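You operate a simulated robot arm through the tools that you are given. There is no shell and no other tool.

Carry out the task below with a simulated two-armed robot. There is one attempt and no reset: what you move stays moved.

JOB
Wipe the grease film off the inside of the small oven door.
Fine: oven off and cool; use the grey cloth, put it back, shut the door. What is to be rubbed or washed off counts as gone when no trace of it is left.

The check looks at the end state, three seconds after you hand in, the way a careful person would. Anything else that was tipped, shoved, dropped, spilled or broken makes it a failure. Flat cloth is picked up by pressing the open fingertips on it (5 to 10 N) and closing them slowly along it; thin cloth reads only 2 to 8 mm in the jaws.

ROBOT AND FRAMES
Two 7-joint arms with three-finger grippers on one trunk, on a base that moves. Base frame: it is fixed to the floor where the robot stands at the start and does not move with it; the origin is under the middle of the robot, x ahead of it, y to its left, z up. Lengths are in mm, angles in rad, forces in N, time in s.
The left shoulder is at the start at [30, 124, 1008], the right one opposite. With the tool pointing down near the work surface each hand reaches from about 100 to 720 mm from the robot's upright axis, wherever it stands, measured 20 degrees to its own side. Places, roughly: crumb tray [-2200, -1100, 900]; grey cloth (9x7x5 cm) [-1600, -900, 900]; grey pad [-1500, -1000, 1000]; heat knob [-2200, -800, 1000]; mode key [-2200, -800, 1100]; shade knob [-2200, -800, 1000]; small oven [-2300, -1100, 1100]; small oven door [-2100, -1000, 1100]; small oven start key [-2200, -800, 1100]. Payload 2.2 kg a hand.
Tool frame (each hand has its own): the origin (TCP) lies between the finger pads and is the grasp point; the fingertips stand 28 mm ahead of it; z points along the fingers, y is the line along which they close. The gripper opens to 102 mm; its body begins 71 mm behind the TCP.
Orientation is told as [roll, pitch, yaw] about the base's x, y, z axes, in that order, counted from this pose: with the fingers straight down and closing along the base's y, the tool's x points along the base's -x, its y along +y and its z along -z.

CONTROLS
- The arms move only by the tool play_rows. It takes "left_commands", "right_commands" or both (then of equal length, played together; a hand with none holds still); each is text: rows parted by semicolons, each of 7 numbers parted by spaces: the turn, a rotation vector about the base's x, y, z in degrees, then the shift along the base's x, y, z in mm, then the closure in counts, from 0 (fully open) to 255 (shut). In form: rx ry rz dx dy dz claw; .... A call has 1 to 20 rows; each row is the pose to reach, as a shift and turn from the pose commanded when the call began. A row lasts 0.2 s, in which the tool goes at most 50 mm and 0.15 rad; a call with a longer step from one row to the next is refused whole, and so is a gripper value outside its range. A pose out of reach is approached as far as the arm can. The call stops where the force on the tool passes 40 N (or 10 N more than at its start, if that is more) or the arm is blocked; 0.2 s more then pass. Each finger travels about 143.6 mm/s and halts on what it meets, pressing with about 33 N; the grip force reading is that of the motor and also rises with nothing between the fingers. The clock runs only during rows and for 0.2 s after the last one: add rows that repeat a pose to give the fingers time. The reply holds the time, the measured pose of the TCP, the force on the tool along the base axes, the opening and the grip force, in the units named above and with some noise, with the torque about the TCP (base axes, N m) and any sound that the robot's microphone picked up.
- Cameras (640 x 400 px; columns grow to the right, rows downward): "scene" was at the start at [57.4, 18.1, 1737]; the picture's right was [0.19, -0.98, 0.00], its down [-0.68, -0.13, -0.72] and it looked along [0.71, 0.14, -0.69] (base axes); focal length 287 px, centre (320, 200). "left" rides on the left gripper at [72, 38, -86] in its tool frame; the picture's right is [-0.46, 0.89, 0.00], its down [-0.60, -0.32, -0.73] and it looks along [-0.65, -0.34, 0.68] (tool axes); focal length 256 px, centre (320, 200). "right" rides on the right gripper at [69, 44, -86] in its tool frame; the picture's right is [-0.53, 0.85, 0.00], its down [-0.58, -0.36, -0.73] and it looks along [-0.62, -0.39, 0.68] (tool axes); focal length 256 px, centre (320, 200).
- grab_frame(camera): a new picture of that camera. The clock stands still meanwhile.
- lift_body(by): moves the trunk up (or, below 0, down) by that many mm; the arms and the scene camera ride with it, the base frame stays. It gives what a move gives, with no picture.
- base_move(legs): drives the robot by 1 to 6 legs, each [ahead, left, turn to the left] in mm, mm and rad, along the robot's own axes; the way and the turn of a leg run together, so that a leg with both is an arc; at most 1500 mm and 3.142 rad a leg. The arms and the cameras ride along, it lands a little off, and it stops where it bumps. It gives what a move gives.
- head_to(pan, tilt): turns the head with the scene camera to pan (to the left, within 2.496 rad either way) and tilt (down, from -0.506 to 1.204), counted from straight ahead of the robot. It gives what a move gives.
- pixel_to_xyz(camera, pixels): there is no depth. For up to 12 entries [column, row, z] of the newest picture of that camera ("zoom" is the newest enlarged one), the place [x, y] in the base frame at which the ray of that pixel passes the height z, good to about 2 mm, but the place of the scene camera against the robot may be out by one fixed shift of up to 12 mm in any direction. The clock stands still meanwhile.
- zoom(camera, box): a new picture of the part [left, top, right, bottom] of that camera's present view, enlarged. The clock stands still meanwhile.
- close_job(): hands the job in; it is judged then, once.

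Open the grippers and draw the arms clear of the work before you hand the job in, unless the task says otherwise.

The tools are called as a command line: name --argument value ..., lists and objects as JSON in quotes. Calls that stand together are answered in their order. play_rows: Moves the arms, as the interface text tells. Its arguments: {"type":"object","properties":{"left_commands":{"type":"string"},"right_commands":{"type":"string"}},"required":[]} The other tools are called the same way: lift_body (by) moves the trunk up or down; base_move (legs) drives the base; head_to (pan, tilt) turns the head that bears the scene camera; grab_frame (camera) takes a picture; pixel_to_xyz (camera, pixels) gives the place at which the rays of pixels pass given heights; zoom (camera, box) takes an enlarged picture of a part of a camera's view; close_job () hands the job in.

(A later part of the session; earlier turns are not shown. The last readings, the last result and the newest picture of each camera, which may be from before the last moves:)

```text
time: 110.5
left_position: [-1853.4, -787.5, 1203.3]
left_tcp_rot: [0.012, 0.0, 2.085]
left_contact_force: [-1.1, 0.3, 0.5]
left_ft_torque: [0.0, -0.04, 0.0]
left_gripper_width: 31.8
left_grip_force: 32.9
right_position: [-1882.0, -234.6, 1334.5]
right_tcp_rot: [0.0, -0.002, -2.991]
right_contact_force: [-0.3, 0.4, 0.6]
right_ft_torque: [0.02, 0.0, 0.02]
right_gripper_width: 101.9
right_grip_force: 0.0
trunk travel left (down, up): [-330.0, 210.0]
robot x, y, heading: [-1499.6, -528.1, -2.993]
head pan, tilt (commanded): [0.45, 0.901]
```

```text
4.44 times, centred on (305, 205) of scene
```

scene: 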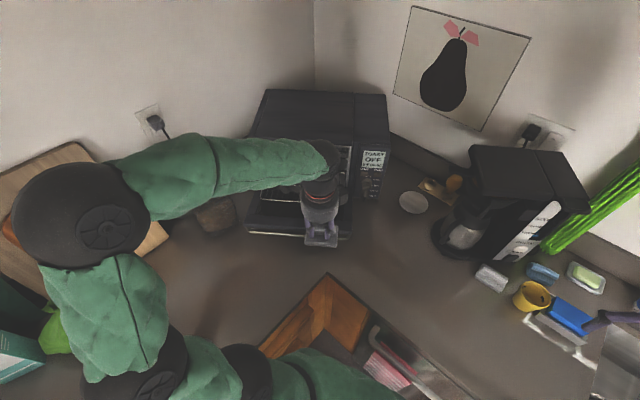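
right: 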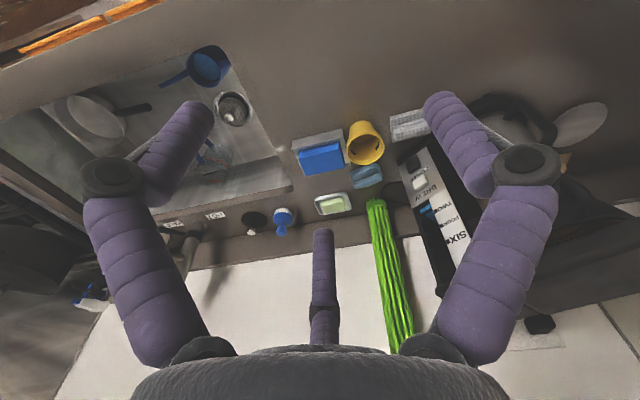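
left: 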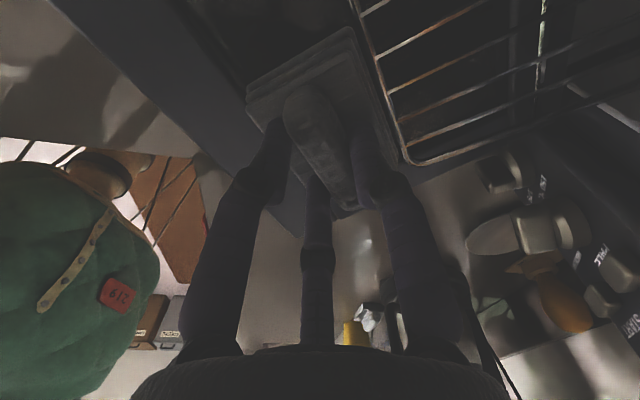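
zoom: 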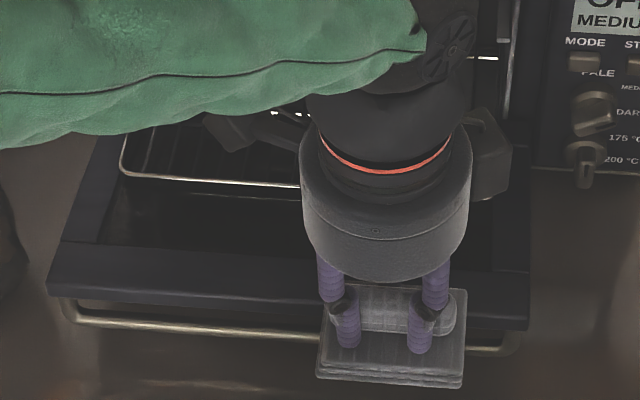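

The hand hides part of the glass. I move it aside towards the cloth's home and look again at the glass.

play_rows --left_commands "0 0 0 40 -15 0 225; 0 0 0 80 -30 0 225; 0 0 0 120 -45 0 225; 0 0 0 160 -60 0 225; 0 0 0 160 -60 0 225"

grab_frame --camera "scene"

zoom --camera "scene" --box '[235, 160, 375, 250]'

zoom --camera "scene" --box '[265, 190, 345, 230]'

grab_frame --camera "left"

```text
time: 111.7
left_position: [-1692.8, -849.9, 1203.4]
left_tcp_rot: [0.009, 0.0, 2.087]
left_contact_force: [-1.0, -0.8, -0.6]
left_ft_torque: [0.03, -0.02, -0.01]
left_gripper_width: 32.0
left_grip_force: 33.5
right_position: [-1881.3, -236.2, 1333.3]
right_tcp_rot: [-0.001, -0.002, -2.991]
right_contact_force: [-1.1, -0.2, -0.8]
right_ft_torque: [0.03, -0.03, 0.0]
right_gripper_width: 102.0
right_grip_force: 0.0
trunk travel left (down, up): [-330.0, 210.0]
robot x, y, heading: [-1501.4, -526.3, -2.99]
head pan, tilt (commanded): [0.45, 0.901]
```

```text
taken
```

scene: 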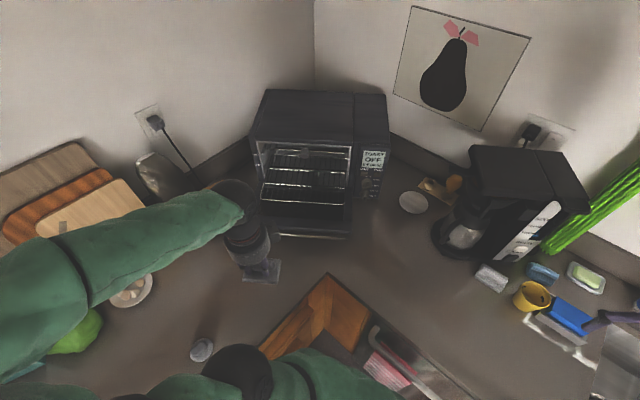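

```text
4.44 times, centred on (305, 205) of scene
```

zoom: 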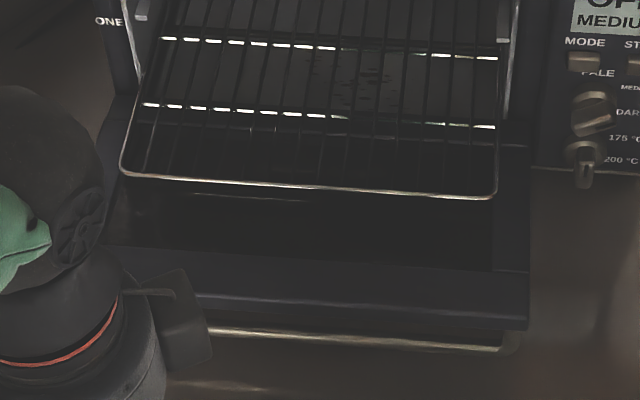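

```text
8.00 times, centred on (305, 210) of scene
```

zoom: 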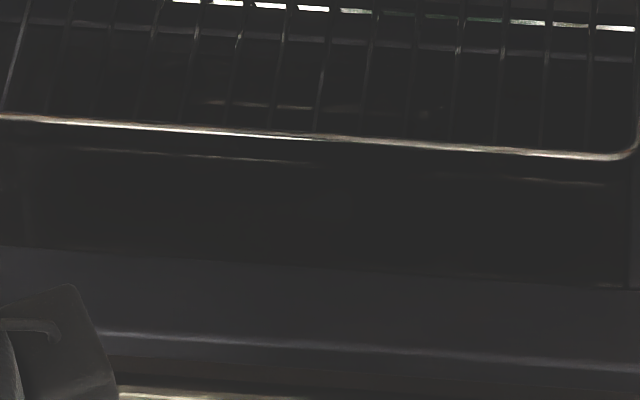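

```text
taken
```

left: 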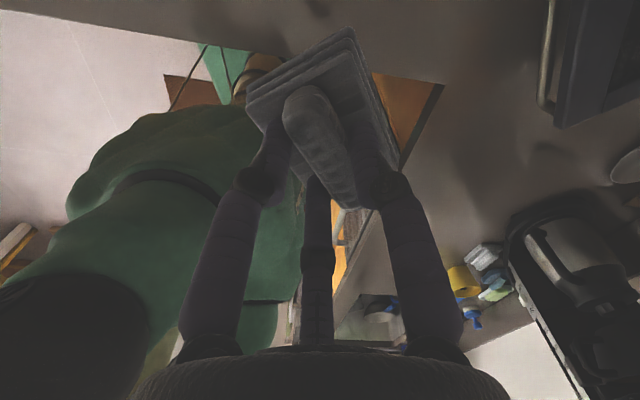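

The patch is no longer seen; only reflections of the rack remain. To look for faint remains I bring the hand camera close in front of the door.

play_rows --left_commands "0 0 0 -36 -18 -5 225; 0 0 0 -72 -36 -10 225; 0 0 0 -108 -54 -15 225; 0 0 0 -144 -72 -20 225; 0 0 0 -177 -89 -23 225; 0 0 0 -177 -89 -23 225"

grab_frame --camera "left"

zoom --camera "left" --box '[380, 0, 640, 200]'

```text
time: 113.1
left_position: [-1868.9, -936.2, 1179.3]
left_tcp_rot: [0.012, 0.0, 2.085]
left_contact_force: [0.5, -0.7, -1.4]
left_ft_torque: [-0.01, 0.02, -0.01]
left_gripper_width: 31.7
left_grip_force: 33.3
right_position: [-1880.2, -234.9, 1334.4]
right_tcp_rot: [0.001, -0.002, -2.992]
right_contact_force: [0.3, 1.1, 0.2]
right_ft_torque: [-0.05, 0.02, 0.0]
right_gripper_width: 101.7
right_grip_force: 0.1
trunk travel left (down, up): [-330.0, 210.0]
robot x, y, heading: [-1500.6, -529.0, -2.993]
head pan, tilt (commanded): [0.45, 0.901]
```

```text
taken
```

left: 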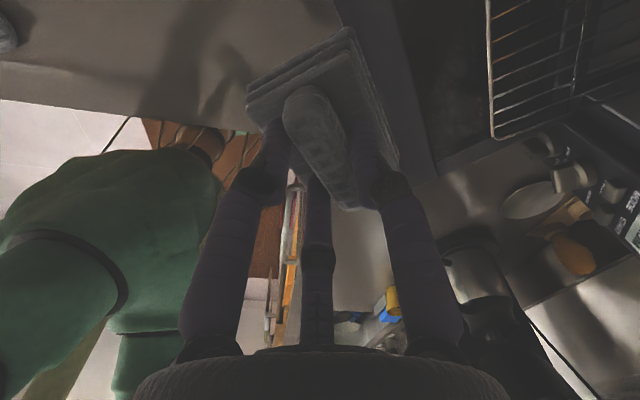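

```text
2.00 times, centred on (510, 100) of left
```

zoom: 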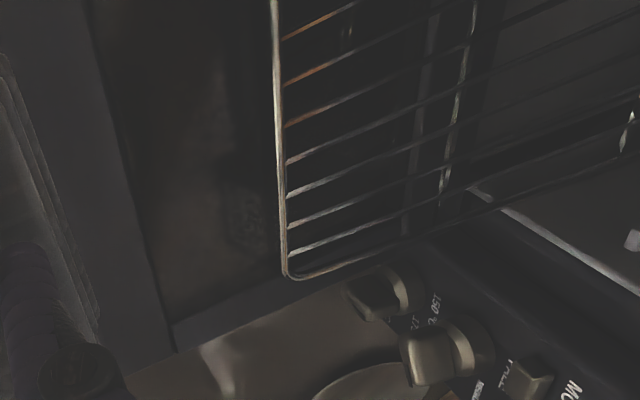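

The right part of the glass looks clean. I move the hand left to view the other part.

play_rows --left_commands "0 0 0 15 -26 0 225; 0 0 0 30 -52 0 225; 0 0 0 45 -79 10 225; 0 0 0 50 -90 20 225; 0 0 0 50 -90 20 225"

grab_frame --camera "left"

zoom --camera "left" --box '[380, 0, 640, 200]'

grab_frame --camera "scene"

```text
time: 114.3
left_position: [-1819.5, -1026.5, 1199.3]
left_tcp_rot: [0.01, 0.0, 2.086]
left_contact_force: [-0.6, 0.3, -0.8]
left_ft_torque: [0.03, -0.02, 0.01]
left_gripper_width: 31.9
left_grip_force: 32.8
right_position: [-1880.7, -234.9, 1333.5]
right_tcp_rot: [0.0, -0.003, -2.991]
right_contact_force: [0.6, 0.1, 0.6]
right_ft_torque: [-0.02, 0.01, 0.03]
right_gripper_width: 102.2
right_grip_force: 0.1
trunk travel left (down, up): [-330.0, 210.0]
robot x, y, heading: [-1499.9, -531.8, -2.986]
head pan, tilt (commanded): [0.45, 0.901]
```

```text
taken
```

left: 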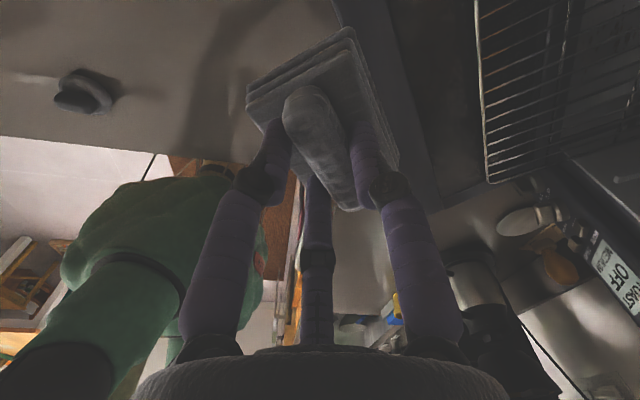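

```text
2.00 times, centred on (510, 100) of left
```

zoom: 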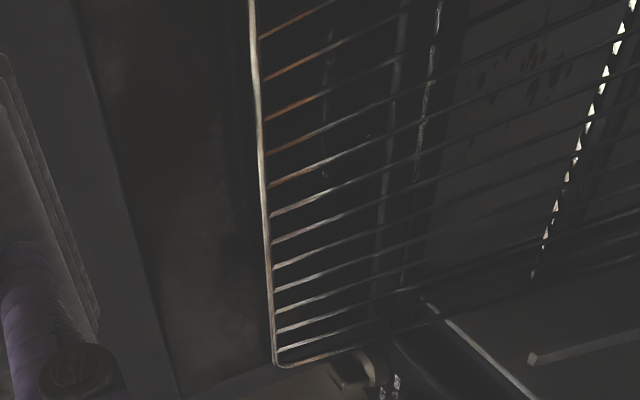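

```text
taken
```

scene: 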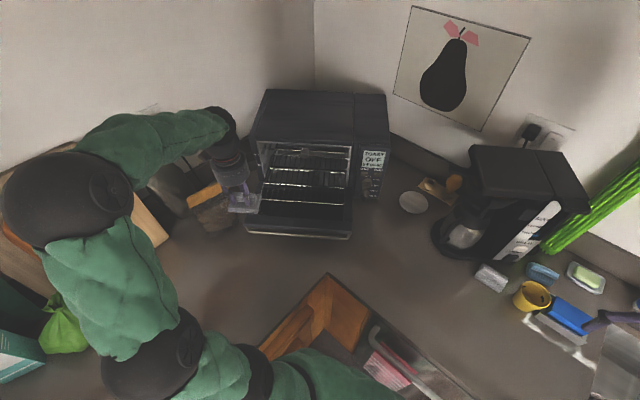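

The glass between rim and rack looks clean. One thin curved line shows behind the rack's wires; I enlarge that spot.

zoom --camera "left" --box '[480, 0, 600, 100]'

zoom --camera "scene" --box '[258, 175, 358, 235]'

```text
4.00 times, centred on (540, 50) of left
```

zoom: 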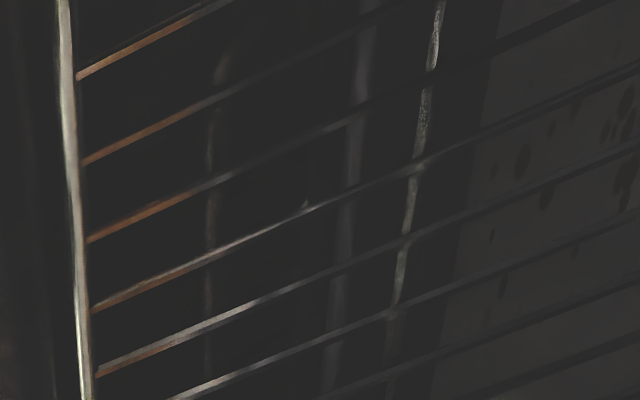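

```text
6.40 times, centred on (308, 205) of scene
```

zoom: 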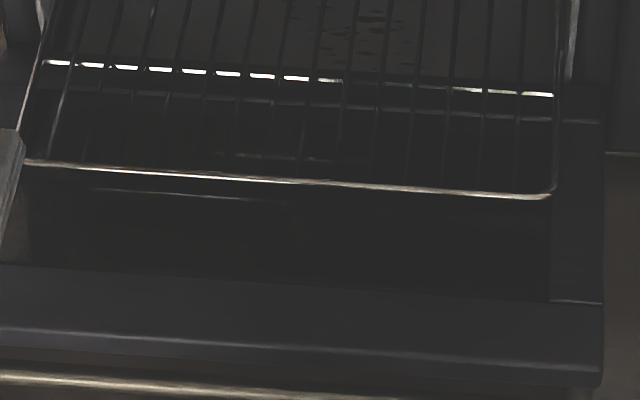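

A faint line shows behind the rack's front wire in both views. I check by coordinates whether both views put it at the same place on the glass (a mark) or not (a reflection).

pixel_to_xyz --camera "left" --pixels '[[514, 18, 995], [512, 50, 995], [512, 88, 995], [512, 50, 1030], [512, 50, 960]]'

pixel_to_xyz --camera "scene" --pixels '[[291.6, 198, 995], [309.6, 199, 995], [300, 198.3, 995], [300, 198.3, 1030], [300, 198.3, 960], [280, 203.3, 995], [300, 204.8, 995]]'

```text
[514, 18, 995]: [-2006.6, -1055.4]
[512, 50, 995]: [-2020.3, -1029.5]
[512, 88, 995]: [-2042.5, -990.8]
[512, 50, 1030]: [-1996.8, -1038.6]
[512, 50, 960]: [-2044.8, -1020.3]
```

```text
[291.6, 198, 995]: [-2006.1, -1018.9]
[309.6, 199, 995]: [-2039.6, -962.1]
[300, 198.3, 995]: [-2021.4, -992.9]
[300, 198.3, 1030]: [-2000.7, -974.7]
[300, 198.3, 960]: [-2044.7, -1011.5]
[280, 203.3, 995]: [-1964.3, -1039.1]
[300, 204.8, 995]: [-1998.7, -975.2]
```

The line behind the wire is the crumb tray's handle seen through the glass (both rays meet at z≈959). A second faint line just in front of the wire may be the wire's reflection; I raise the trunk to see whether it shifts with the viewpoint.

lift_body --by 150

grab_frame --camera "scene"

zoom --camera "scene" --box '[250, 180, 380, 290]'

```text
time: 116.0
left_position: [-1819.6, -1027.1, 1350.5]
left_tcp_rot: [0.009, 0.0, 2.087]
left_contact_force: [-0.7, 0.1, -0.9]
left_ft_torque: [0.0, -0.01, -0.02]
left_gripper_width: 31.8
left_grip_force: 33.0
right_position: [-1879.2, -235.1, 1483.1]
right_tcp_rot: [0.001, -0.002, -2.991]
right_contact_force: [-0.2, -0.5, 0.0]
right_ft_torque: [-0.04, -0.01, 0.01]
right_gripper_width: 101.9
right_grip_force: 0.1
trunk travel left (down, up): [-480.0, 60.0]
robot x, y, heading: [-1497.2, -529.3, -2.989]
head pan, tilt (commanded): [0.45, 0.901]
```

```text
taken
```

scene: 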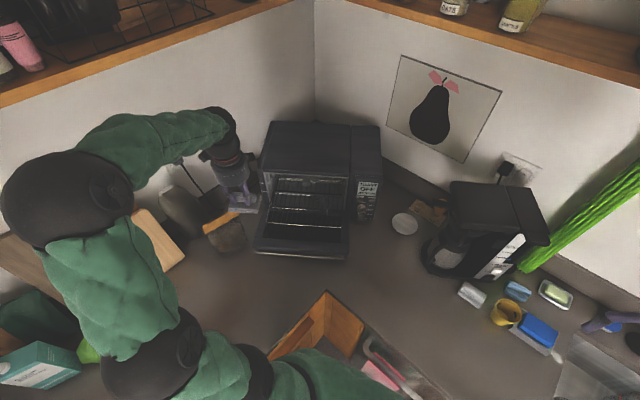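

```text
3.64 times, centred on (315, 235) of scene
```

zoom: 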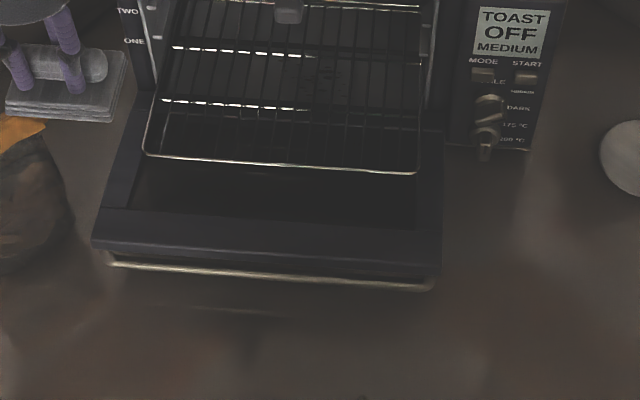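

From higher up the glass looks dark and even. I enlarge it strongly.

zoom --camera "scene" --box '[270, 205, 350, 255]'

```text
8.00 times, centred on (310, 230) of scene
```

zoom: 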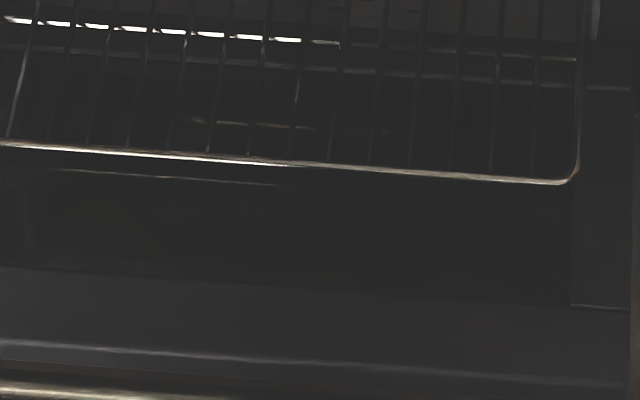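

I take the faint line's coordinates from this higher view to compare with the earlier place (-2226 along the oven's normal).

pixel_to_xyz --camera "zoom" --pixels '[[100, 174, 995], [250, 182, 995], [100, 152, 1000], [250, 161, 1000], [100, 174, 980], [250, 182, 980], [260, 123, 960], [200, 120, 960]]'

```text
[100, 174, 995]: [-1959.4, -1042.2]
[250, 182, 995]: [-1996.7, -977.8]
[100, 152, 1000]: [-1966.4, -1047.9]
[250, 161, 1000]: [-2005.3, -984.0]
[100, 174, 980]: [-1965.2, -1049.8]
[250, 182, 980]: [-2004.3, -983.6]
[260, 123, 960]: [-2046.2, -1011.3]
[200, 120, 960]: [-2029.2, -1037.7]
```

The faint line fits a reflection of the rack's wire, but to be sure I wipe the inner border once more. I bring the trunk back down first.

lift_body --by -150

```text
time: 117.8
left_position: [-1818.7, -1026.6, 1199.6]
left_tcp_rot: [0.011, 0.0, 2.086]
left_contact_force: [-0.2, -1.1, 0.4]
left_ft_torque: [-0.03, 0.0, -0.01]
left_gripper_width: 32.0
left_grip_force: 33.1
right_position: [-1880.8, -235.5, 1335.1]
right_tcp_rot: [0.001, -0.002, -2.993]
right_contact_force: [0.6, 0.6, 0.3]
right_ft_torque: [0.01, 0.0, -0.03]
right_gripper_width: 102.0
right_grip_force: 0.1
trunk travel left (down, up): [-330.0, 210.0]
robot x, y, heading: [-1500.9, -532.1, -2.988]
head pan, tilt (commanded): [0.45, 0.901]
```

I bring the cloth back over the left end of the strip, just above the glass.

play_rows --left_commands "0 0 0 -31 3 -10 225; 0 0 0 -62 6 -25 225; 0 0 0 -94 9 -45 225; 0 0 0 -125 11 -70 225; 0 0 0 -125 11 -100 225; 0 0 0 -125 11 -125 225; 0 0 0 -125 11 -137 225; 0 0 0 -125 11 -141 225; 0 0 0 -125 11 -143 225; 0 0 0 -125 11 -145 225"

zoom --camera "left" --box '[220, 0, 460, 220]'

```text
time: 120.0
left_position: [-1945.7, -1015.4, 1054.8]
left_tcp_rot: [0.013, 0.0, 2.084]
left_contact_force: [0.2, -1.2, -0.5]
left_ft_torque: [0.05, 0.05, -0.01]
left_gripper_width: 31.7
left_grip_force: 33.3
right_position: [-1880.7, -233.9, 1334.1]
right_tcp_rot: [0.001, -0.004, -2.991]
right_contact_force: [0.5, 0.2, 0.7]
right_ft_torque: [-0.02, -0.02, 0.02]
right_gripper_width: 102.0
right_grip_force: 0.1
trunk travel left (down, up): [-330.0, 210.0]
robot x, y, heading: [-1500.8, -526.2, -2.985]
head pan, tilt (commanded): [0.45, 0.901]
```

```text
1.82 times, centred on (340, 110) of left
```

zoom: 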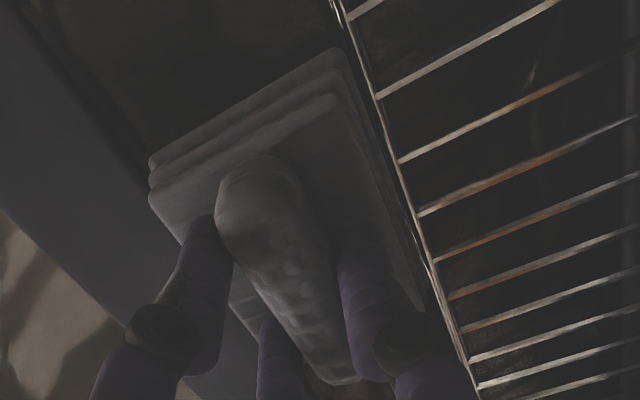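

No contact yet at 1054.8; I press down a little more, then slide 3 mm inwards towards the rack.

play_rows --left_commands "0 0 0 0 0 -1.5 225; 0 0 0 0 0 -2.5 225; 0 0 0 -1.3 -0.7 -2.5 225; 0 0 0 -2.6 -1.5 -2.5 225"

```text
time: 121.0
left_position: [-1946.2, -1017.5, 1054.4]
left_tcp_rot: [0.013, 0.001, 2.086]
left_contact_force: [7.3, 3.2, 16.9]
left_ft_torque: [-0.06, 0.27, 0.02]
left_gripper_width: 32.0
left_grip_force: 32.8
right_position: [-1878.6, -234.4, 1333.5]
right_tcp_rot: [0.003, -0.003, -2.992]
right_contact_force: [0.6, 0.6, 0.3]
right_ft_torque: [0.03, -0.01, 0.01]
right_gripper_width: 102.0
right_grip_force: 0.0
trunk travel left (down, up): [-330.0, 210.0]
robot x, y, heading: [-1500.7, -528.5, -2.988]
head pan, tilt (commanded): [0.45, 0.901]
```

The cloth presses with about 17 N and rubs lightly against the rack's wire side (8 N). I sweep right and back along the inner border.

play_rows --left_commands "0 0 0 -7.5 13.5 0.5 225; 0 0 0 -15 27 0.5 225; 0 0 0 -22.5 40.5 0.5 225; 0 0 0 -30 54 0.5 225; 0 0 0 -37.5 67 0.5 225; 0 0 0 -45 80.5 0.5 225; 0 0 0 -52.5 94 0.5 225; 0 0 0 -60 107 0.5 225; 0 0 0 -68 121 0.5 225; 0 0 0 -76 135 0.5 225; 0 0 0 -68 121 0.5 225; 0 0 0 -60 107 0.5 225; 0 0 0 -52.5 94 0.5 225; 0 0 0 -45 80.5 0.5 225; 0 0 0 -37.5 67 0.5 225; 0 0 0 -30 54 0.5 225; 0 0 0 -22.5 40.5 0.5 225; 0 0 0 -15 27 0.5 225; 0 0 0 -7.5 13.5 0.5 225; 0 0 0 0 0 0.5 225"

play_rows --left_commands "0 0 0 2 1 6 225; 0 0 0 4 2 20 225; 0 0 0 14 7 45 225; 0 0 0 35 19 80 225; 0 0 0 70 39 100 225; 0 0 0 110 55 115 225; 0 0 0 150 70 130 225; 0 0 0 190 90 145 225; 0 0 0 230 110 150 225; 0 0 0 230 110 150 225"

zoom --camera "scene" --box '[265, 185, 345, 235]'

zoom --camera "scene" --box '[225, 130, 385, 250]'

```text
time: 125.2
left_position: [-1946.4, -1016.3, 1053.7]
left_tcp_rot: [0.012, 0.002, 2.085]
left_contact_force: [-2.9, 7.0, 19.3]
left_ft_torque: [-0.09, 0.55, -0.2]
left_gripper_width: 31.9
left_grip_force: 33.2
right_position: [-1880.3, -233.3, 1334.0]
right_tcp_rot: [0.002, -0.003, -2.992]
right_contact_force: [0.4, -0.4, 0.1]
right_ft_torque: [-0.01, 0.01, 0.01]
right_gripper_width: 102.1
right_grip_force: 0.1
trunk travel left (down, up): [-330.0, 210.0]
robot x, y, heading: [-1501.7, -530.7, -2.989]
head pan, tilt (commanded): [0.45, 0.901]
```

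```text
time: 127.4
left_position: [-1717.9, -906.2, 1202.4]
left_tcp_rot: [0.012, -0.001, 2.086]
left_contact_force: [0.2, -0.2, -0.2]
left_ft_torque: [0.02, -0.06, -0.02]
left_gripper_width: 31.7
left_grip_force: 33.3
right_position: [-1881.7, -235.3, 1333.6]
right_tcp_rot: [-0.001, 0.0, -2.993]
right_contact_force: [-0.6, -0.6, 1.1]
right_ft_torque: [0.03, -0.04, -0.01]
right_gripper_width: 101.9
right_grip_force: 0.0
trunk travel left (down, up): [-330.0, 210.0]
robot x, y, heading: [-1502.3, -529.2, -2.991]
head pan, tilt (commanded): [0.45, 0.901]
```

```text
8.00 times, centred on (305, 210) of scene
```

zoom: 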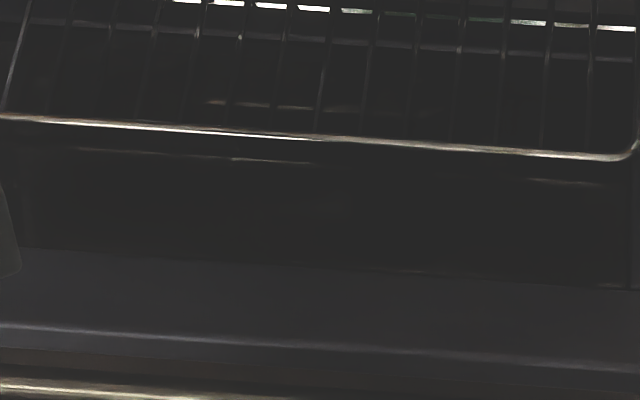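

```text
3.33 times, centred on (305, 190) of scene
```

zoom: 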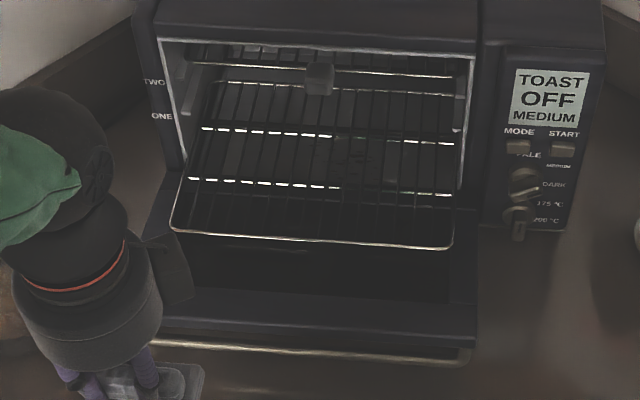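

The faint line stays the same, so it is the wire's reflection. I look even closer at the wiped area for any tint.

zoom --camera "scene" --box '[276, 200, 326, 222]'

```text
12.80 times, centred on (301, 211) of scene
```

zoom: 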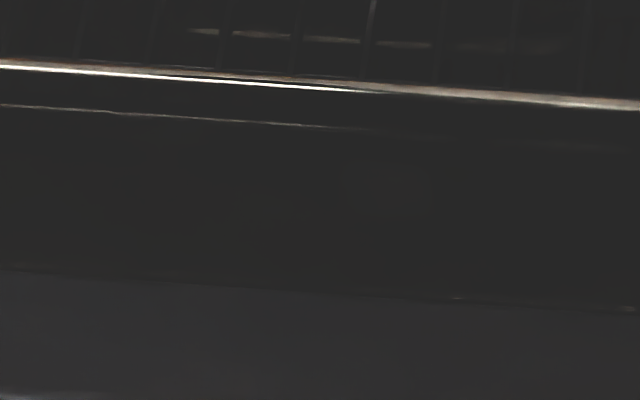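

The glass is evenly dark with no tint left. Now I carry the cloth back to its home, turning the hand back to yaw 2.884, first staying 100 mm above.

play_rows --left_commands "0 0 7.6 17 -1 -10 225; 0 0 15.2 35 -1 -25 225; 0 0 22.8 52 -2 -45 225; 0 0 30.4 70 -3 -65 225; 0 0 38 87 -3 -85 225; 0 0 45.7 104 -4 -110 225; 0 0 45.7 104 -4 -140 225; 0 0 45.7 104 -4 -140 225"

grab_frame --camera "left"

grab_frame --camera "scene"

```text
time: 129.2
left_position: [-1611.9, -910.5, 1062.3]
left_tcp_rot: [0.014, 0.0, 2.883]
left_contact_force: [0.3, 0.1, -0.4]
left_ft_torque: [0.02, 0.02, 0.01]
left_gripper_width: 31.9
left_grip_force: 32.4
right_position: [-1879.8, -234.3, 1334.1]
right_tcp_rot: [-0.001, -0.002, -2.992]
right_contact_force: [0.5, -0.3, 0.4]
right_ft_torque: [0.0, 0.02, 0.01]
right_gripper_width: 102.2
right_grip_force: 0.0
trunk travel left (down, up): [-330.0, 210.0]
robot x, y, heading: [-1500.0, -529.9, -2.988]
head pan, tilt (commanded): [0.45, 0.901]
```

```text
taken
```

left: 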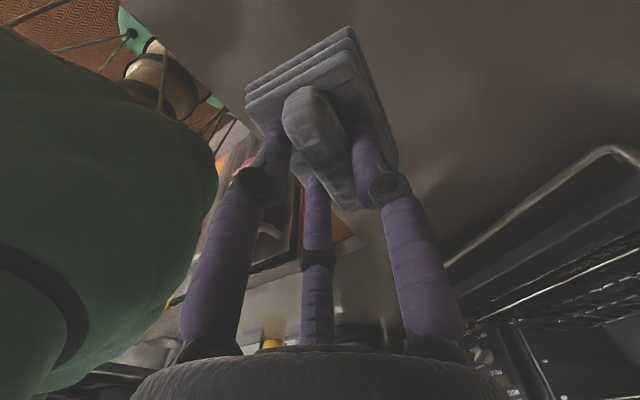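

```text
taken
```

scene: 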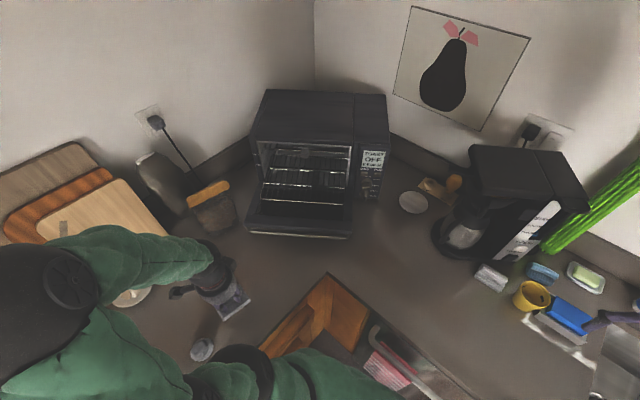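

The cloth hangs above its home, about 2 mm off; I correct that and set it down slowly to the height it was picked at.

play_rows --left_commands "0 0 0 -2 0 -30 225; 0 0 0 -2 0 -55 225; 0 0 0 -2 0 -75 225; 0 0 0 -2 0 -86 225; 0 0 0 -2 0 -91 225; 0 0 0 -2 0 -94 225; 0 0 0 -2 0 -96 225; 0 0 0 -2 0 -96 225"

```text
time: 131.0
left_position: [-1615.6, -911.8, 965.9]
left_tcp_rot: [0.012, 0.002, 2.883]
left_contact_force: [-0.2, 0.3, -0.9]
left_ft_torque: [-0.04, 0.01, -0.03]
left_gripper_width: 31.8
left_grip_force: 33.1
right_position: [-1880.1, -235.0, 1334.6]
right_tcp_rot: [0.001, -0.003, -2.992]
right_contact_force: [-0.1, 0.2, -0.4]
right_ft_torque: [0.01, 0.01, 0.03]
right_gripper_width: 101.8
right_grip_force: 0.0
trunk travel left (down, up): [-330.0, 210.0]
robot x, y, heading: [-1499.8, -527.0, -2.995]
head pan, tilt (commanded): [0.45, 0.901]
```

No contact yet at 965.9; I lower a little further until the cloth rests.

play_rows --left_commands "0 0 0 1 1 -1 225; 0 0 0 1 1 -2 225; 0 0 0 1 1 -2.5 225"

```text
time: 131.8
left_position: [-1614.3, -910.8, 964.6]
left_tcp_rot: [0.014, 0.0, 2.883]
left_contact_force: [0.3, 0.0, -1.3]
left_ft_torque: [0.03, -0.02, -0.03]
left_gripper_width: 31.9
left_grip_force: 32.9
right_position: [-1880.9, -234.9, 1333.6]
right_tcp_rot: [0.0, -0.002, -2.991]
right_contact_force: [0.2, 0.4, 0.4]
right_ft_torque: [-0.05, -0.04, 0.0]
right_gripper_width: 102.1
right_grip_force: 0.1
trunk travel left (down, up): [-330.0, 210.0]
robot x, y, heading: [-1500.0, -531.6, -2.987]
head pan, tilt (commanded): [0.45, 0.901]
```

Still free; I go down further in half-millimetre steps.

play_rows --left_commands "0 0 0 0 0 -1 225; 0 0 0 0 0 -2 225; 0 0 0 0 0 -3 225; 0 0 0 0 0 -3 225"

```text
time: 132.8
left_position: [-1615.4, -911.3, 962.1]
left_tcp_rot: [0.016, 0.0, 2.884]
left_contact_force: [0.0, -1.2, 23.4]
left_ft_torque: [0.08, -0.27, 0.0]
left_gripper_width: 31.8
left_grip_force: 33.3
right_position: [-1879.8, -234.4, 1333.3]
right_tcp_rot: [0.001, -0.002, -2.991]
right_contact_force: [-0.3, 0.3, 0.3]
right_ft_torque: [-0.04, 0.0, 0.01]
right_gripper_width: 101.7
right_grip_force: 0.1
trunk travel left (down, up): [-330.0, 210.0]
robot x, y, heading: [-1501.2, -530.0, -2.988]
head pan, tilt (commanded): [0.45, 0.901]
```

It rests now (23 N). I ease up 1.3 mm, open the fingers slowly and lift straight off.

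play_rows --left_commands "0 0 0 0 0 1.3 225; 0 0 0 0 0 1.3 205; 0 0 0 0 0 1.3 190; 0 0 0 0 0 1.3 175; 0 0 0 0 0 1.5 160; 0 0 0 0 0 1.5 140; 0 0 0 0 0 2 115; 0 0 0 0 0 2 115"

play_rows --left_commands "0 0 0 0 0 6 115; 0 0 0 0 0 15 115; 0 0 0 0 0 30 115; 0 0 0 0 0 60 115; 0 0 0 0 0 100 115; 0 0 0 0 0 140 60; 0 0 0 0 0 180 0; 0 0 0 0 0 180 0"

grab_frame --camera "left"

zoom --camera "scene" --box '[190, 270, 310, 345]'

```text
time: 134.6
left_position: [-1614.7, -910.8, 963.4]
left_tcp_rot: [0.011, 0.001, 2.881]
left_contact_force: [-0.2, -0.3, -0.4]
left_ft_torque: [0.01, 0.03, 0.01]
left_gripper_width: 56.1
left_grip_force: 0.1
right_position: [-1880.1, -235.0, 1335.0]
right_tcp_rot: [-0.001, -0.003, -2.991]
right_contact_force: [-0.2, 0.1, 0.2]
right_ft_torque: [-0.01, -0.01, 0.02]
right_gripper_width: 102.0
right_grip_force: 0.1
trunk travel left (down, up): [-330.0, 210.0]
robot x, y, heading: [-1501.0, -531.3, -2.99]
head pan, tilt (commanded): [0.45, 0.901]
```

```text
time: 136.4
left_position: [-1613.7, -911.6, 1142.8]
left_tcp_rot: [0.011, -0.001, 2.883]
left_contact_force: [-0.3, 0.5, -1.0]
left_ft_torque: [0.01, -0.03, 0.02]
left_gripper_width: 102.2
left_grip_force: 0.0
right_position: [-1880.7, -235.6, 1333.6]
right_tcp_rot: [0.0, -0.002, -2.992]
right_contact_force: [-1.4, 0.6, -0.7]
right_ft_torque: [0.01, -0.01, -0.01]
right_gripper_width: 102.0
right_grip_force: 0.1
trunk travel left (down, up): [-330.0, 210.0]
robot x, y, heading: [-1502.3, -529.1, -2.994]
head pan, tilt (commanded): [0.45, 0.901]
```

```text
taken
```

left: 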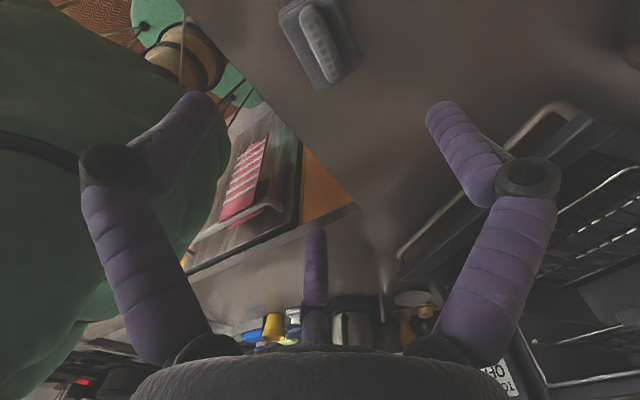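

```text
5.33 times, centred on (250, 308) of scene
```

zoom: 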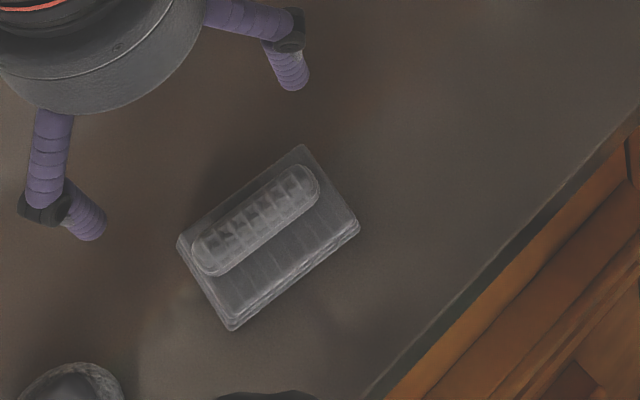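

The cloth lies as it did before (corners within a few pixels). Now for shutting the door I measure where the bar is; I enlarge both views.

zoom --camera "left" --box '[380, 60, 640, 280]'

pixel_to_xyz --camera "zoom" --pixels '[[430, 110, 930], [430, 110, 960], [200, 290, 930], [200, 290, 960]]'

zoom --camera "scene" --box '[225, 150, 385, 260]'

```text
1.82 times, centred on (510, 170) of left
```

zoom: 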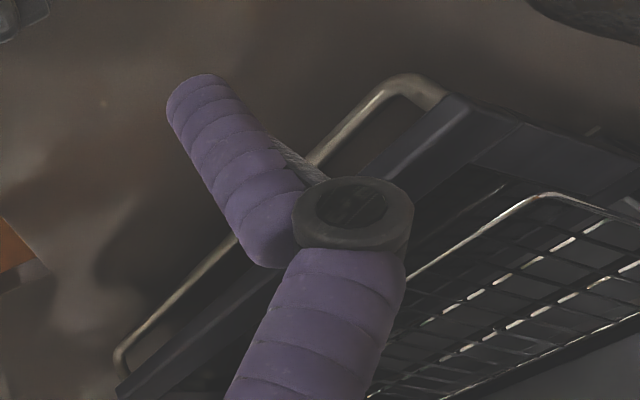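

```text
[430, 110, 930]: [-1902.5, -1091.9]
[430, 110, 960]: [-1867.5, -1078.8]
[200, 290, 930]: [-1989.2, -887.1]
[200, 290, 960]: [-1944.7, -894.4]
```

```text
3.64 times, centred on (305, 205) of scene
```

zoom: 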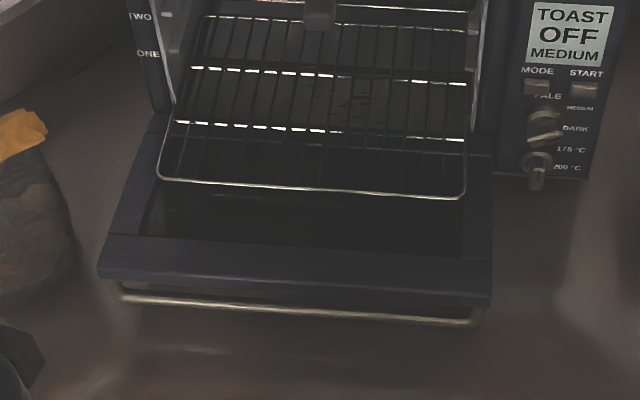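

Clean glass, and the bar is visible below the door's edge in both views. I take its rays.

pixel_to_xyz --camera "zoom" --pixels '[[180, 296, 930], [180, 296, 960], [300, 306, 930], [300, 306, 960], [420, 315, 930], [420, 315, 960], [100, 268, 990], [490, 292, 990], [100, 280, 975], [490, 303, 975]]'

pixel_to_xyz --camera "left" --pixels '[[520, 125, 930], [520, 125, 960], [500, 145, 930], [500, 145, 960], [443, 214, 930], [443, 214, 960], [433, 225, 930], [433, 225, 960]]'

```text
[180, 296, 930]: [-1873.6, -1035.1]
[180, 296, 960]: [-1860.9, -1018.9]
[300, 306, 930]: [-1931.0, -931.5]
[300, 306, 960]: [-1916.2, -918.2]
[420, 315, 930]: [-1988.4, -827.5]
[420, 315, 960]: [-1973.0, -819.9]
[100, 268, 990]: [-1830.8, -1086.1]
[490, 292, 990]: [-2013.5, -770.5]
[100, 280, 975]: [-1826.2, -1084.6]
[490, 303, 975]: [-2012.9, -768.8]
```

```text
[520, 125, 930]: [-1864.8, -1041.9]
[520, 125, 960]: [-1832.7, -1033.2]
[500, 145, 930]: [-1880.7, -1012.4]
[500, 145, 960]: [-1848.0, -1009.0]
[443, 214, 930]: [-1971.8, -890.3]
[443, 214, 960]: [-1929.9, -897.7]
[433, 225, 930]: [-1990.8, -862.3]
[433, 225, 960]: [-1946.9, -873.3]
```

The bar now lies at about z≈950 below the door's outer edge, with about 37 mm to the counter. I plan to lift it from the front with the two lower fingers under the bar; first I bring the left hand up in front of the oven and turn it to yaw 2.084.

play_rows --left_commands "0 0 -7.6 -39 0 23 0; 0 0 -15.2 -78 0 46 0; 0 0 -22.8 -118 1 69 0; 0 0 -30.4 -157 1 92 0; 0 0 -38 -197 2 115 0; 0 0 -45.8 -236 2 137 0; 0 0 -45.8 -236 2 137 0"

play_rows --left_commands "-3.83 6.79 0 0 0 0 0; -7.66 13.59 0 0 0 0 0; -11.49 20.38 0 0 0 0 0; -15.32 27.18 0 0 0 0 0; -19.15 33.97 0 0 0 0 0; -22.98 40.76 0 0 0 0 0; -26.81 47.56 0 0 0 0 0; -30.64 54.35 0 0 0 0 0; -34.4 61 0 0 0 0 0; -34.4 61 0 0 0 0 0"

grab_frame --camera "scene"

grab_frame --camera "left"

```text
time: 138.0
left_position: [-1850.1, -907.6, 1278.5]
left_tcp_rot: [0.013, 0.0, 2.082]
left_contact_force: [0.5, -0.6, 0.6]
left_ft_torque: [0.01, 0.03, -0.02]
left_gripper_width: 101.9
left_grip_force: 0.1
right_position: [-1879.3, -233.7, 1334.2]
right_tcp_rot: [0.0, -0.003, -2.993]
right_contact_force: [-0.3, 0.1, 0.2]
right_ft_torque: [-0.06, 0.06, 0.01]
right_gripper_width: 102.0
right_grip_force: 0.0
trunk travel left (down, up): [-330.0, 210.0]
robot x, y, heading: [-1500.2, -524.3, -2.989]
head pan, tilt (commanded): [0.45, 0.901]
```

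```text
time: 140.2
left_position: [-1852.3, -908.8, 1279.0]
left_tcp_rot: [1.233, 0.001, 2.084]
left_contact_force: [0.2, 0.3, 0.4]
left_ft_torque: [0.01, 0.03, -0.05]
left_gripper_width: 101.9
left_grip_force: 0.0
right_position: [-1880.8, -236.1, 1334.4]
right_tcp_rot: [-0.001, -0.001, -2.991]
right_contact_force: [-0.4, 0.3, -0.2]
right_ft_torque: [0.0, 0.0, 0.0]
right_gripper_width: 101.9
right_grip_force: 0.1
trunk travel left (down, up): [-330.0, 210.0]
robot x, y, heading: [-1501.3, -530.3, -2.985]
head pan, tilt (commanded): [0.45, 0.901]
```

```text
taken
```

scene: 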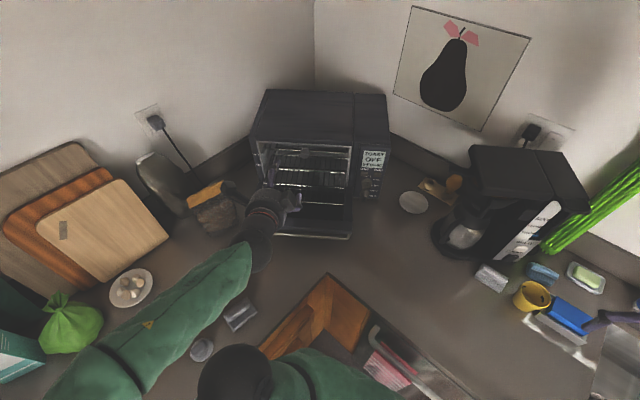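

```text
taken
```

left: 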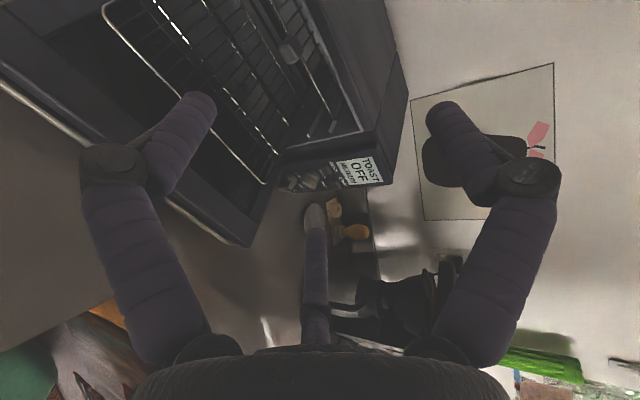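

The hand points 19 degrees down in front of the oven. Before lowering the trunk I check where the elbow and forearm are over the counter.

head_to --pan 1.0 --tilt 1.1

grab_frame --camera "scene"

```text
time: 141.2
left_position: [-1851.3, -909.1, 1279.6]
left_tcp_rot: [1.233, 0.001, 2.085]
left_contact_force: [-0.5, 1.4, -1.0]
left_ft_torque: [0.02, 0.0, 0.03]
left_gripper_width: 101.8
left_grip_force: 0.1
right_position: [-1881.0, -235.1, 1334.3]
right_tcp_rot: [-0.001, -0.002, -2.991]
right_contact_force: [-0.2, 0.7, 0.3]
right_ft_torque: [-0.01, 0.0, -0.02]
right_gripper_width: 102.0
right_grip_force: 0.1
trunk travel left (down, up): [-330.0, 210.0]
robot x, y, heading: [-1500.7, -530.0, -2.988]
head pan, tilt (commanded): [1.0, 1.1]
```

```text
taken
```

scene: 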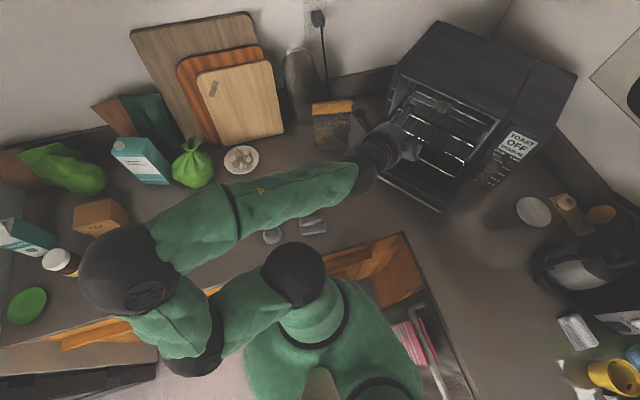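

The elbow is high, but the upper-arm joint at (195,355) looks low and near the counter's edge. I compute where it would be.

pixel_to_xyz --camera "scene" --pixels '[[195, 355, 1000], [195, 355, 1100], [195, 355, 1200], [195, 355, 1300], [130, 270, 1400], [130, 270, 1300], [290, 272, 1088], [210, 290, 905], [100, 345, 905]]'

```text
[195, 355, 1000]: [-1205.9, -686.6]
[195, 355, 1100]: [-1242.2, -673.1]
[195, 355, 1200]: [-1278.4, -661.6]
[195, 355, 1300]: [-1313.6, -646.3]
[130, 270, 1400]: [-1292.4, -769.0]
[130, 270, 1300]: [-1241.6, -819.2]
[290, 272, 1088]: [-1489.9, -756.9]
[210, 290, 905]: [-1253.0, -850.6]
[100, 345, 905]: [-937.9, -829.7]
```

That joint is behind and in front of the counter's edge line, so there is room. I lower the trunk by 220 mm; the hand then stands in front of the open door.

lift_body --by -220

head_to --pan 0.45 --tilt 0.75

grab_frame --camera "scene"

grab_frame --camera "left"

```text
time: 143.5
left_position: [-1850.5, -909.7, 1059.9]
left_tcp_rot: [1.236, -0.001, 2.085]
left_contact_force: [-0.2, 0.4, 0.0]
left_ft_torque: [0.01, 0.03, 0.01]
left_gripper_width: 102.2
left_grip_force: 0.0
right_position: [-1880.3, -234.7, 1115.5]
right_tcp_rot: [-0.001, -0.001, -2.993]
right_contact_force: [0.3, -0.7, -0.1]
right_ft_torque: [-0.01, -0.01, 0.0]
right_gripper_width: 102.0
right_grip_force: 0.0
trunk travel left (down, up): [-110.0, 430.0]
robot x, y, heading: [-1499.1, -530.6, -2.99]
head pan, tilt (commanded): [1.0, 1.1]
```

```text
time: 144.4
left_position: [-1850.6, -908.7, 1060.3]
left_tcp_rot: [1.234, -0.002, 2.084]
left_contact_force: [0.7, 0.2, 0.3]
left_ft_torque: [-0.03, 0.01, 0.0]
left_gripper_width: 102.0
left_grip_force: 0.0
right_position: [-1880.6, -234.9, 1115.3]
right_tcp_rot: [0.001, -0.001, -2.99]
right_contact_force: [-0.7, 0.8, 0.3]
right_ft_torque: [-0.01, -0.03, -0.02]
right_gripper_width: 102.3
right_grip_force: 0.0
trunk travel left (down, up): [-110.0, 430.0]
robot x, y, heading: [-1503.4, -531.4, -2.988]
head pan, tilt (commanded): [0.45, 0.75]
```

```text
taken
```

scene: 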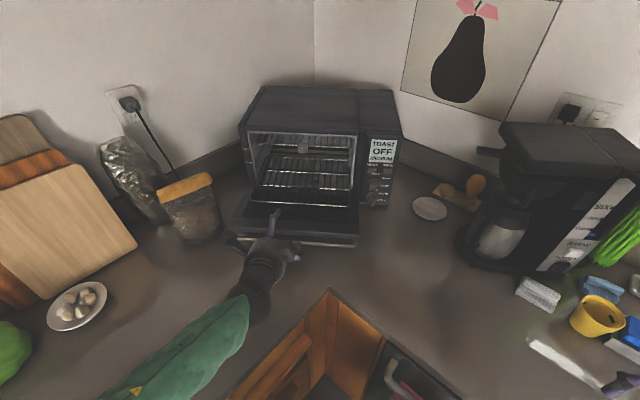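

```text
taken
```

left: 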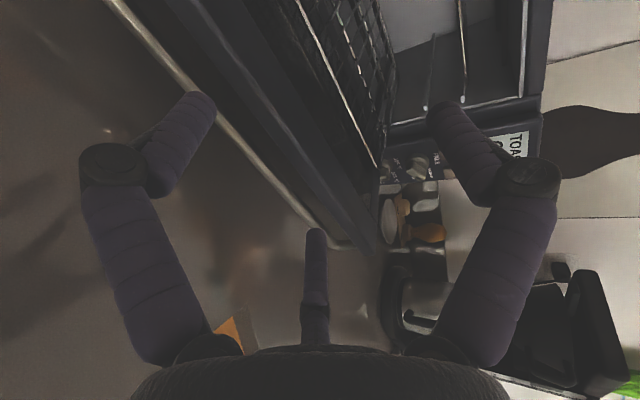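

The bar runs in the hand view from (110,0) to (340,245). I triangulate it from here and the low scene view.

pixel_to_xyz --camera "left" --pixels '[[265, 163, 930], [265, 163, 960], [150, 40, 930], [150, 40, 960], [320, 222, 930], [320, 222, 960]]'

zoom --camera "scene" --box '[215, 150, 375, 260]'

zoom --camera "left" --box '[80, 0, 480, 260]'

```text
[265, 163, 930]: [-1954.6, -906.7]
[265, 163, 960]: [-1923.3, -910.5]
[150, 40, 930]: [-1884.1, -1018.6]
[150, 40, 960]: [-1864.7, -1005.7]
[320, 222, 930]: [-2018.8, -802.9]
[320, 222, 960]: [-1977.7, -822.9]
```

```text
3.64 times, centred on (295, 205) of scene
```

zoom: 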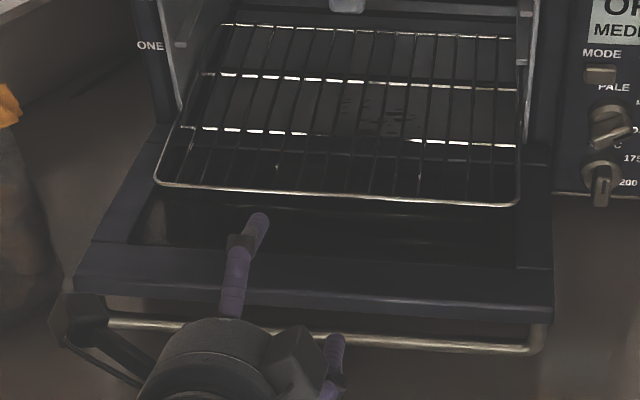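

```text
1.54 times, centred on (280, 130) of left
```

zoom: 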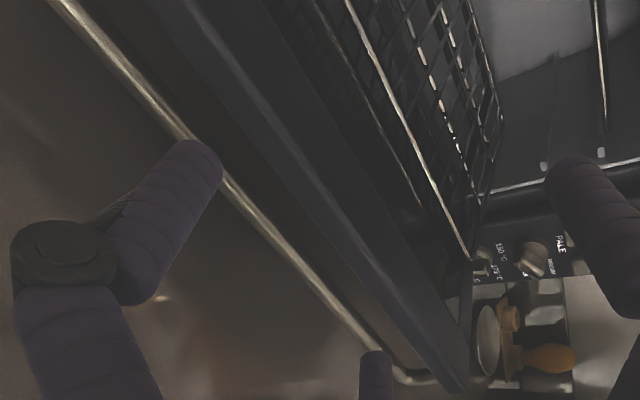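

The bar is at about z=950. I lower the open hand to the line from which it can slide in with the thumb over the door's rim and the two fingers under the bar.

play_rows --left_commands "0 0 0 2 1 -17 0; 0 0 0 4 2 -34 0; 0 0 0 6 3 -51 0; 0 0 0 6.6 3.7 -68 0; 0 0 0 6.6 3.7 -68 0"

grab_frame --camera "left"

zoom --camera "scene" --box '[215, 150, 375, 290]'

```text
time: 145.7
left_position: [-1844.6, -905.6, 991.4]
left_tcp_rot: [1.233, 0.0, 2.083]
left_contact_force: [-0.2, 0.6, 0.3]
left_ft_torque: [-0.04, 0.0, -0.02]
left_gripper_width: 101.9
left_grip_force: 0.0
right_position: [-1881.2, -235.2, 1114.4]
right_tcp_rot: [0.0, -0.002, -2.991]
right_contact_force: [-0.5, 0.1, -0.2]
right_ft_torque: [-0.01, -0.03, -0.03]
right_gripper_width: 102.2
right_grip_force: 0.0
trunk travel left (down, up): [-110.0, 430.0]
robot x, y, heading: [-1499.1, -527.6, -2.99]
head pan, tilt (commanded): [0.45, 0.75]
```

```text
taken
```

left: 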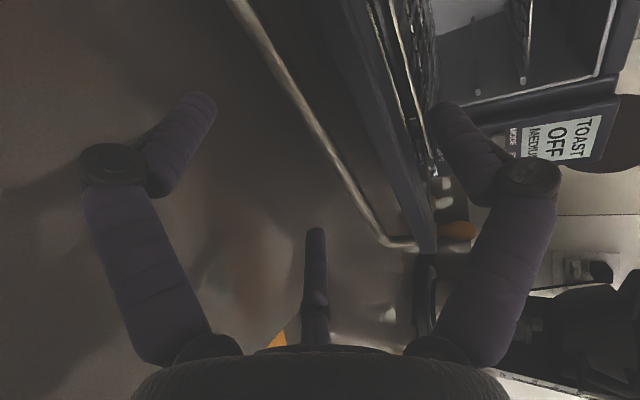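

```text
2.86 times, centred on (295, 220) of scene
```

zoom: 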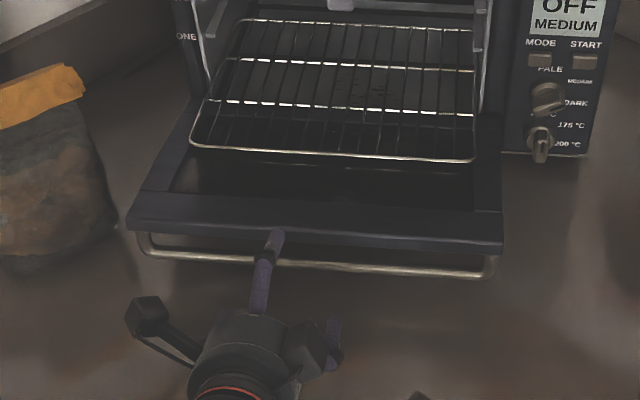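

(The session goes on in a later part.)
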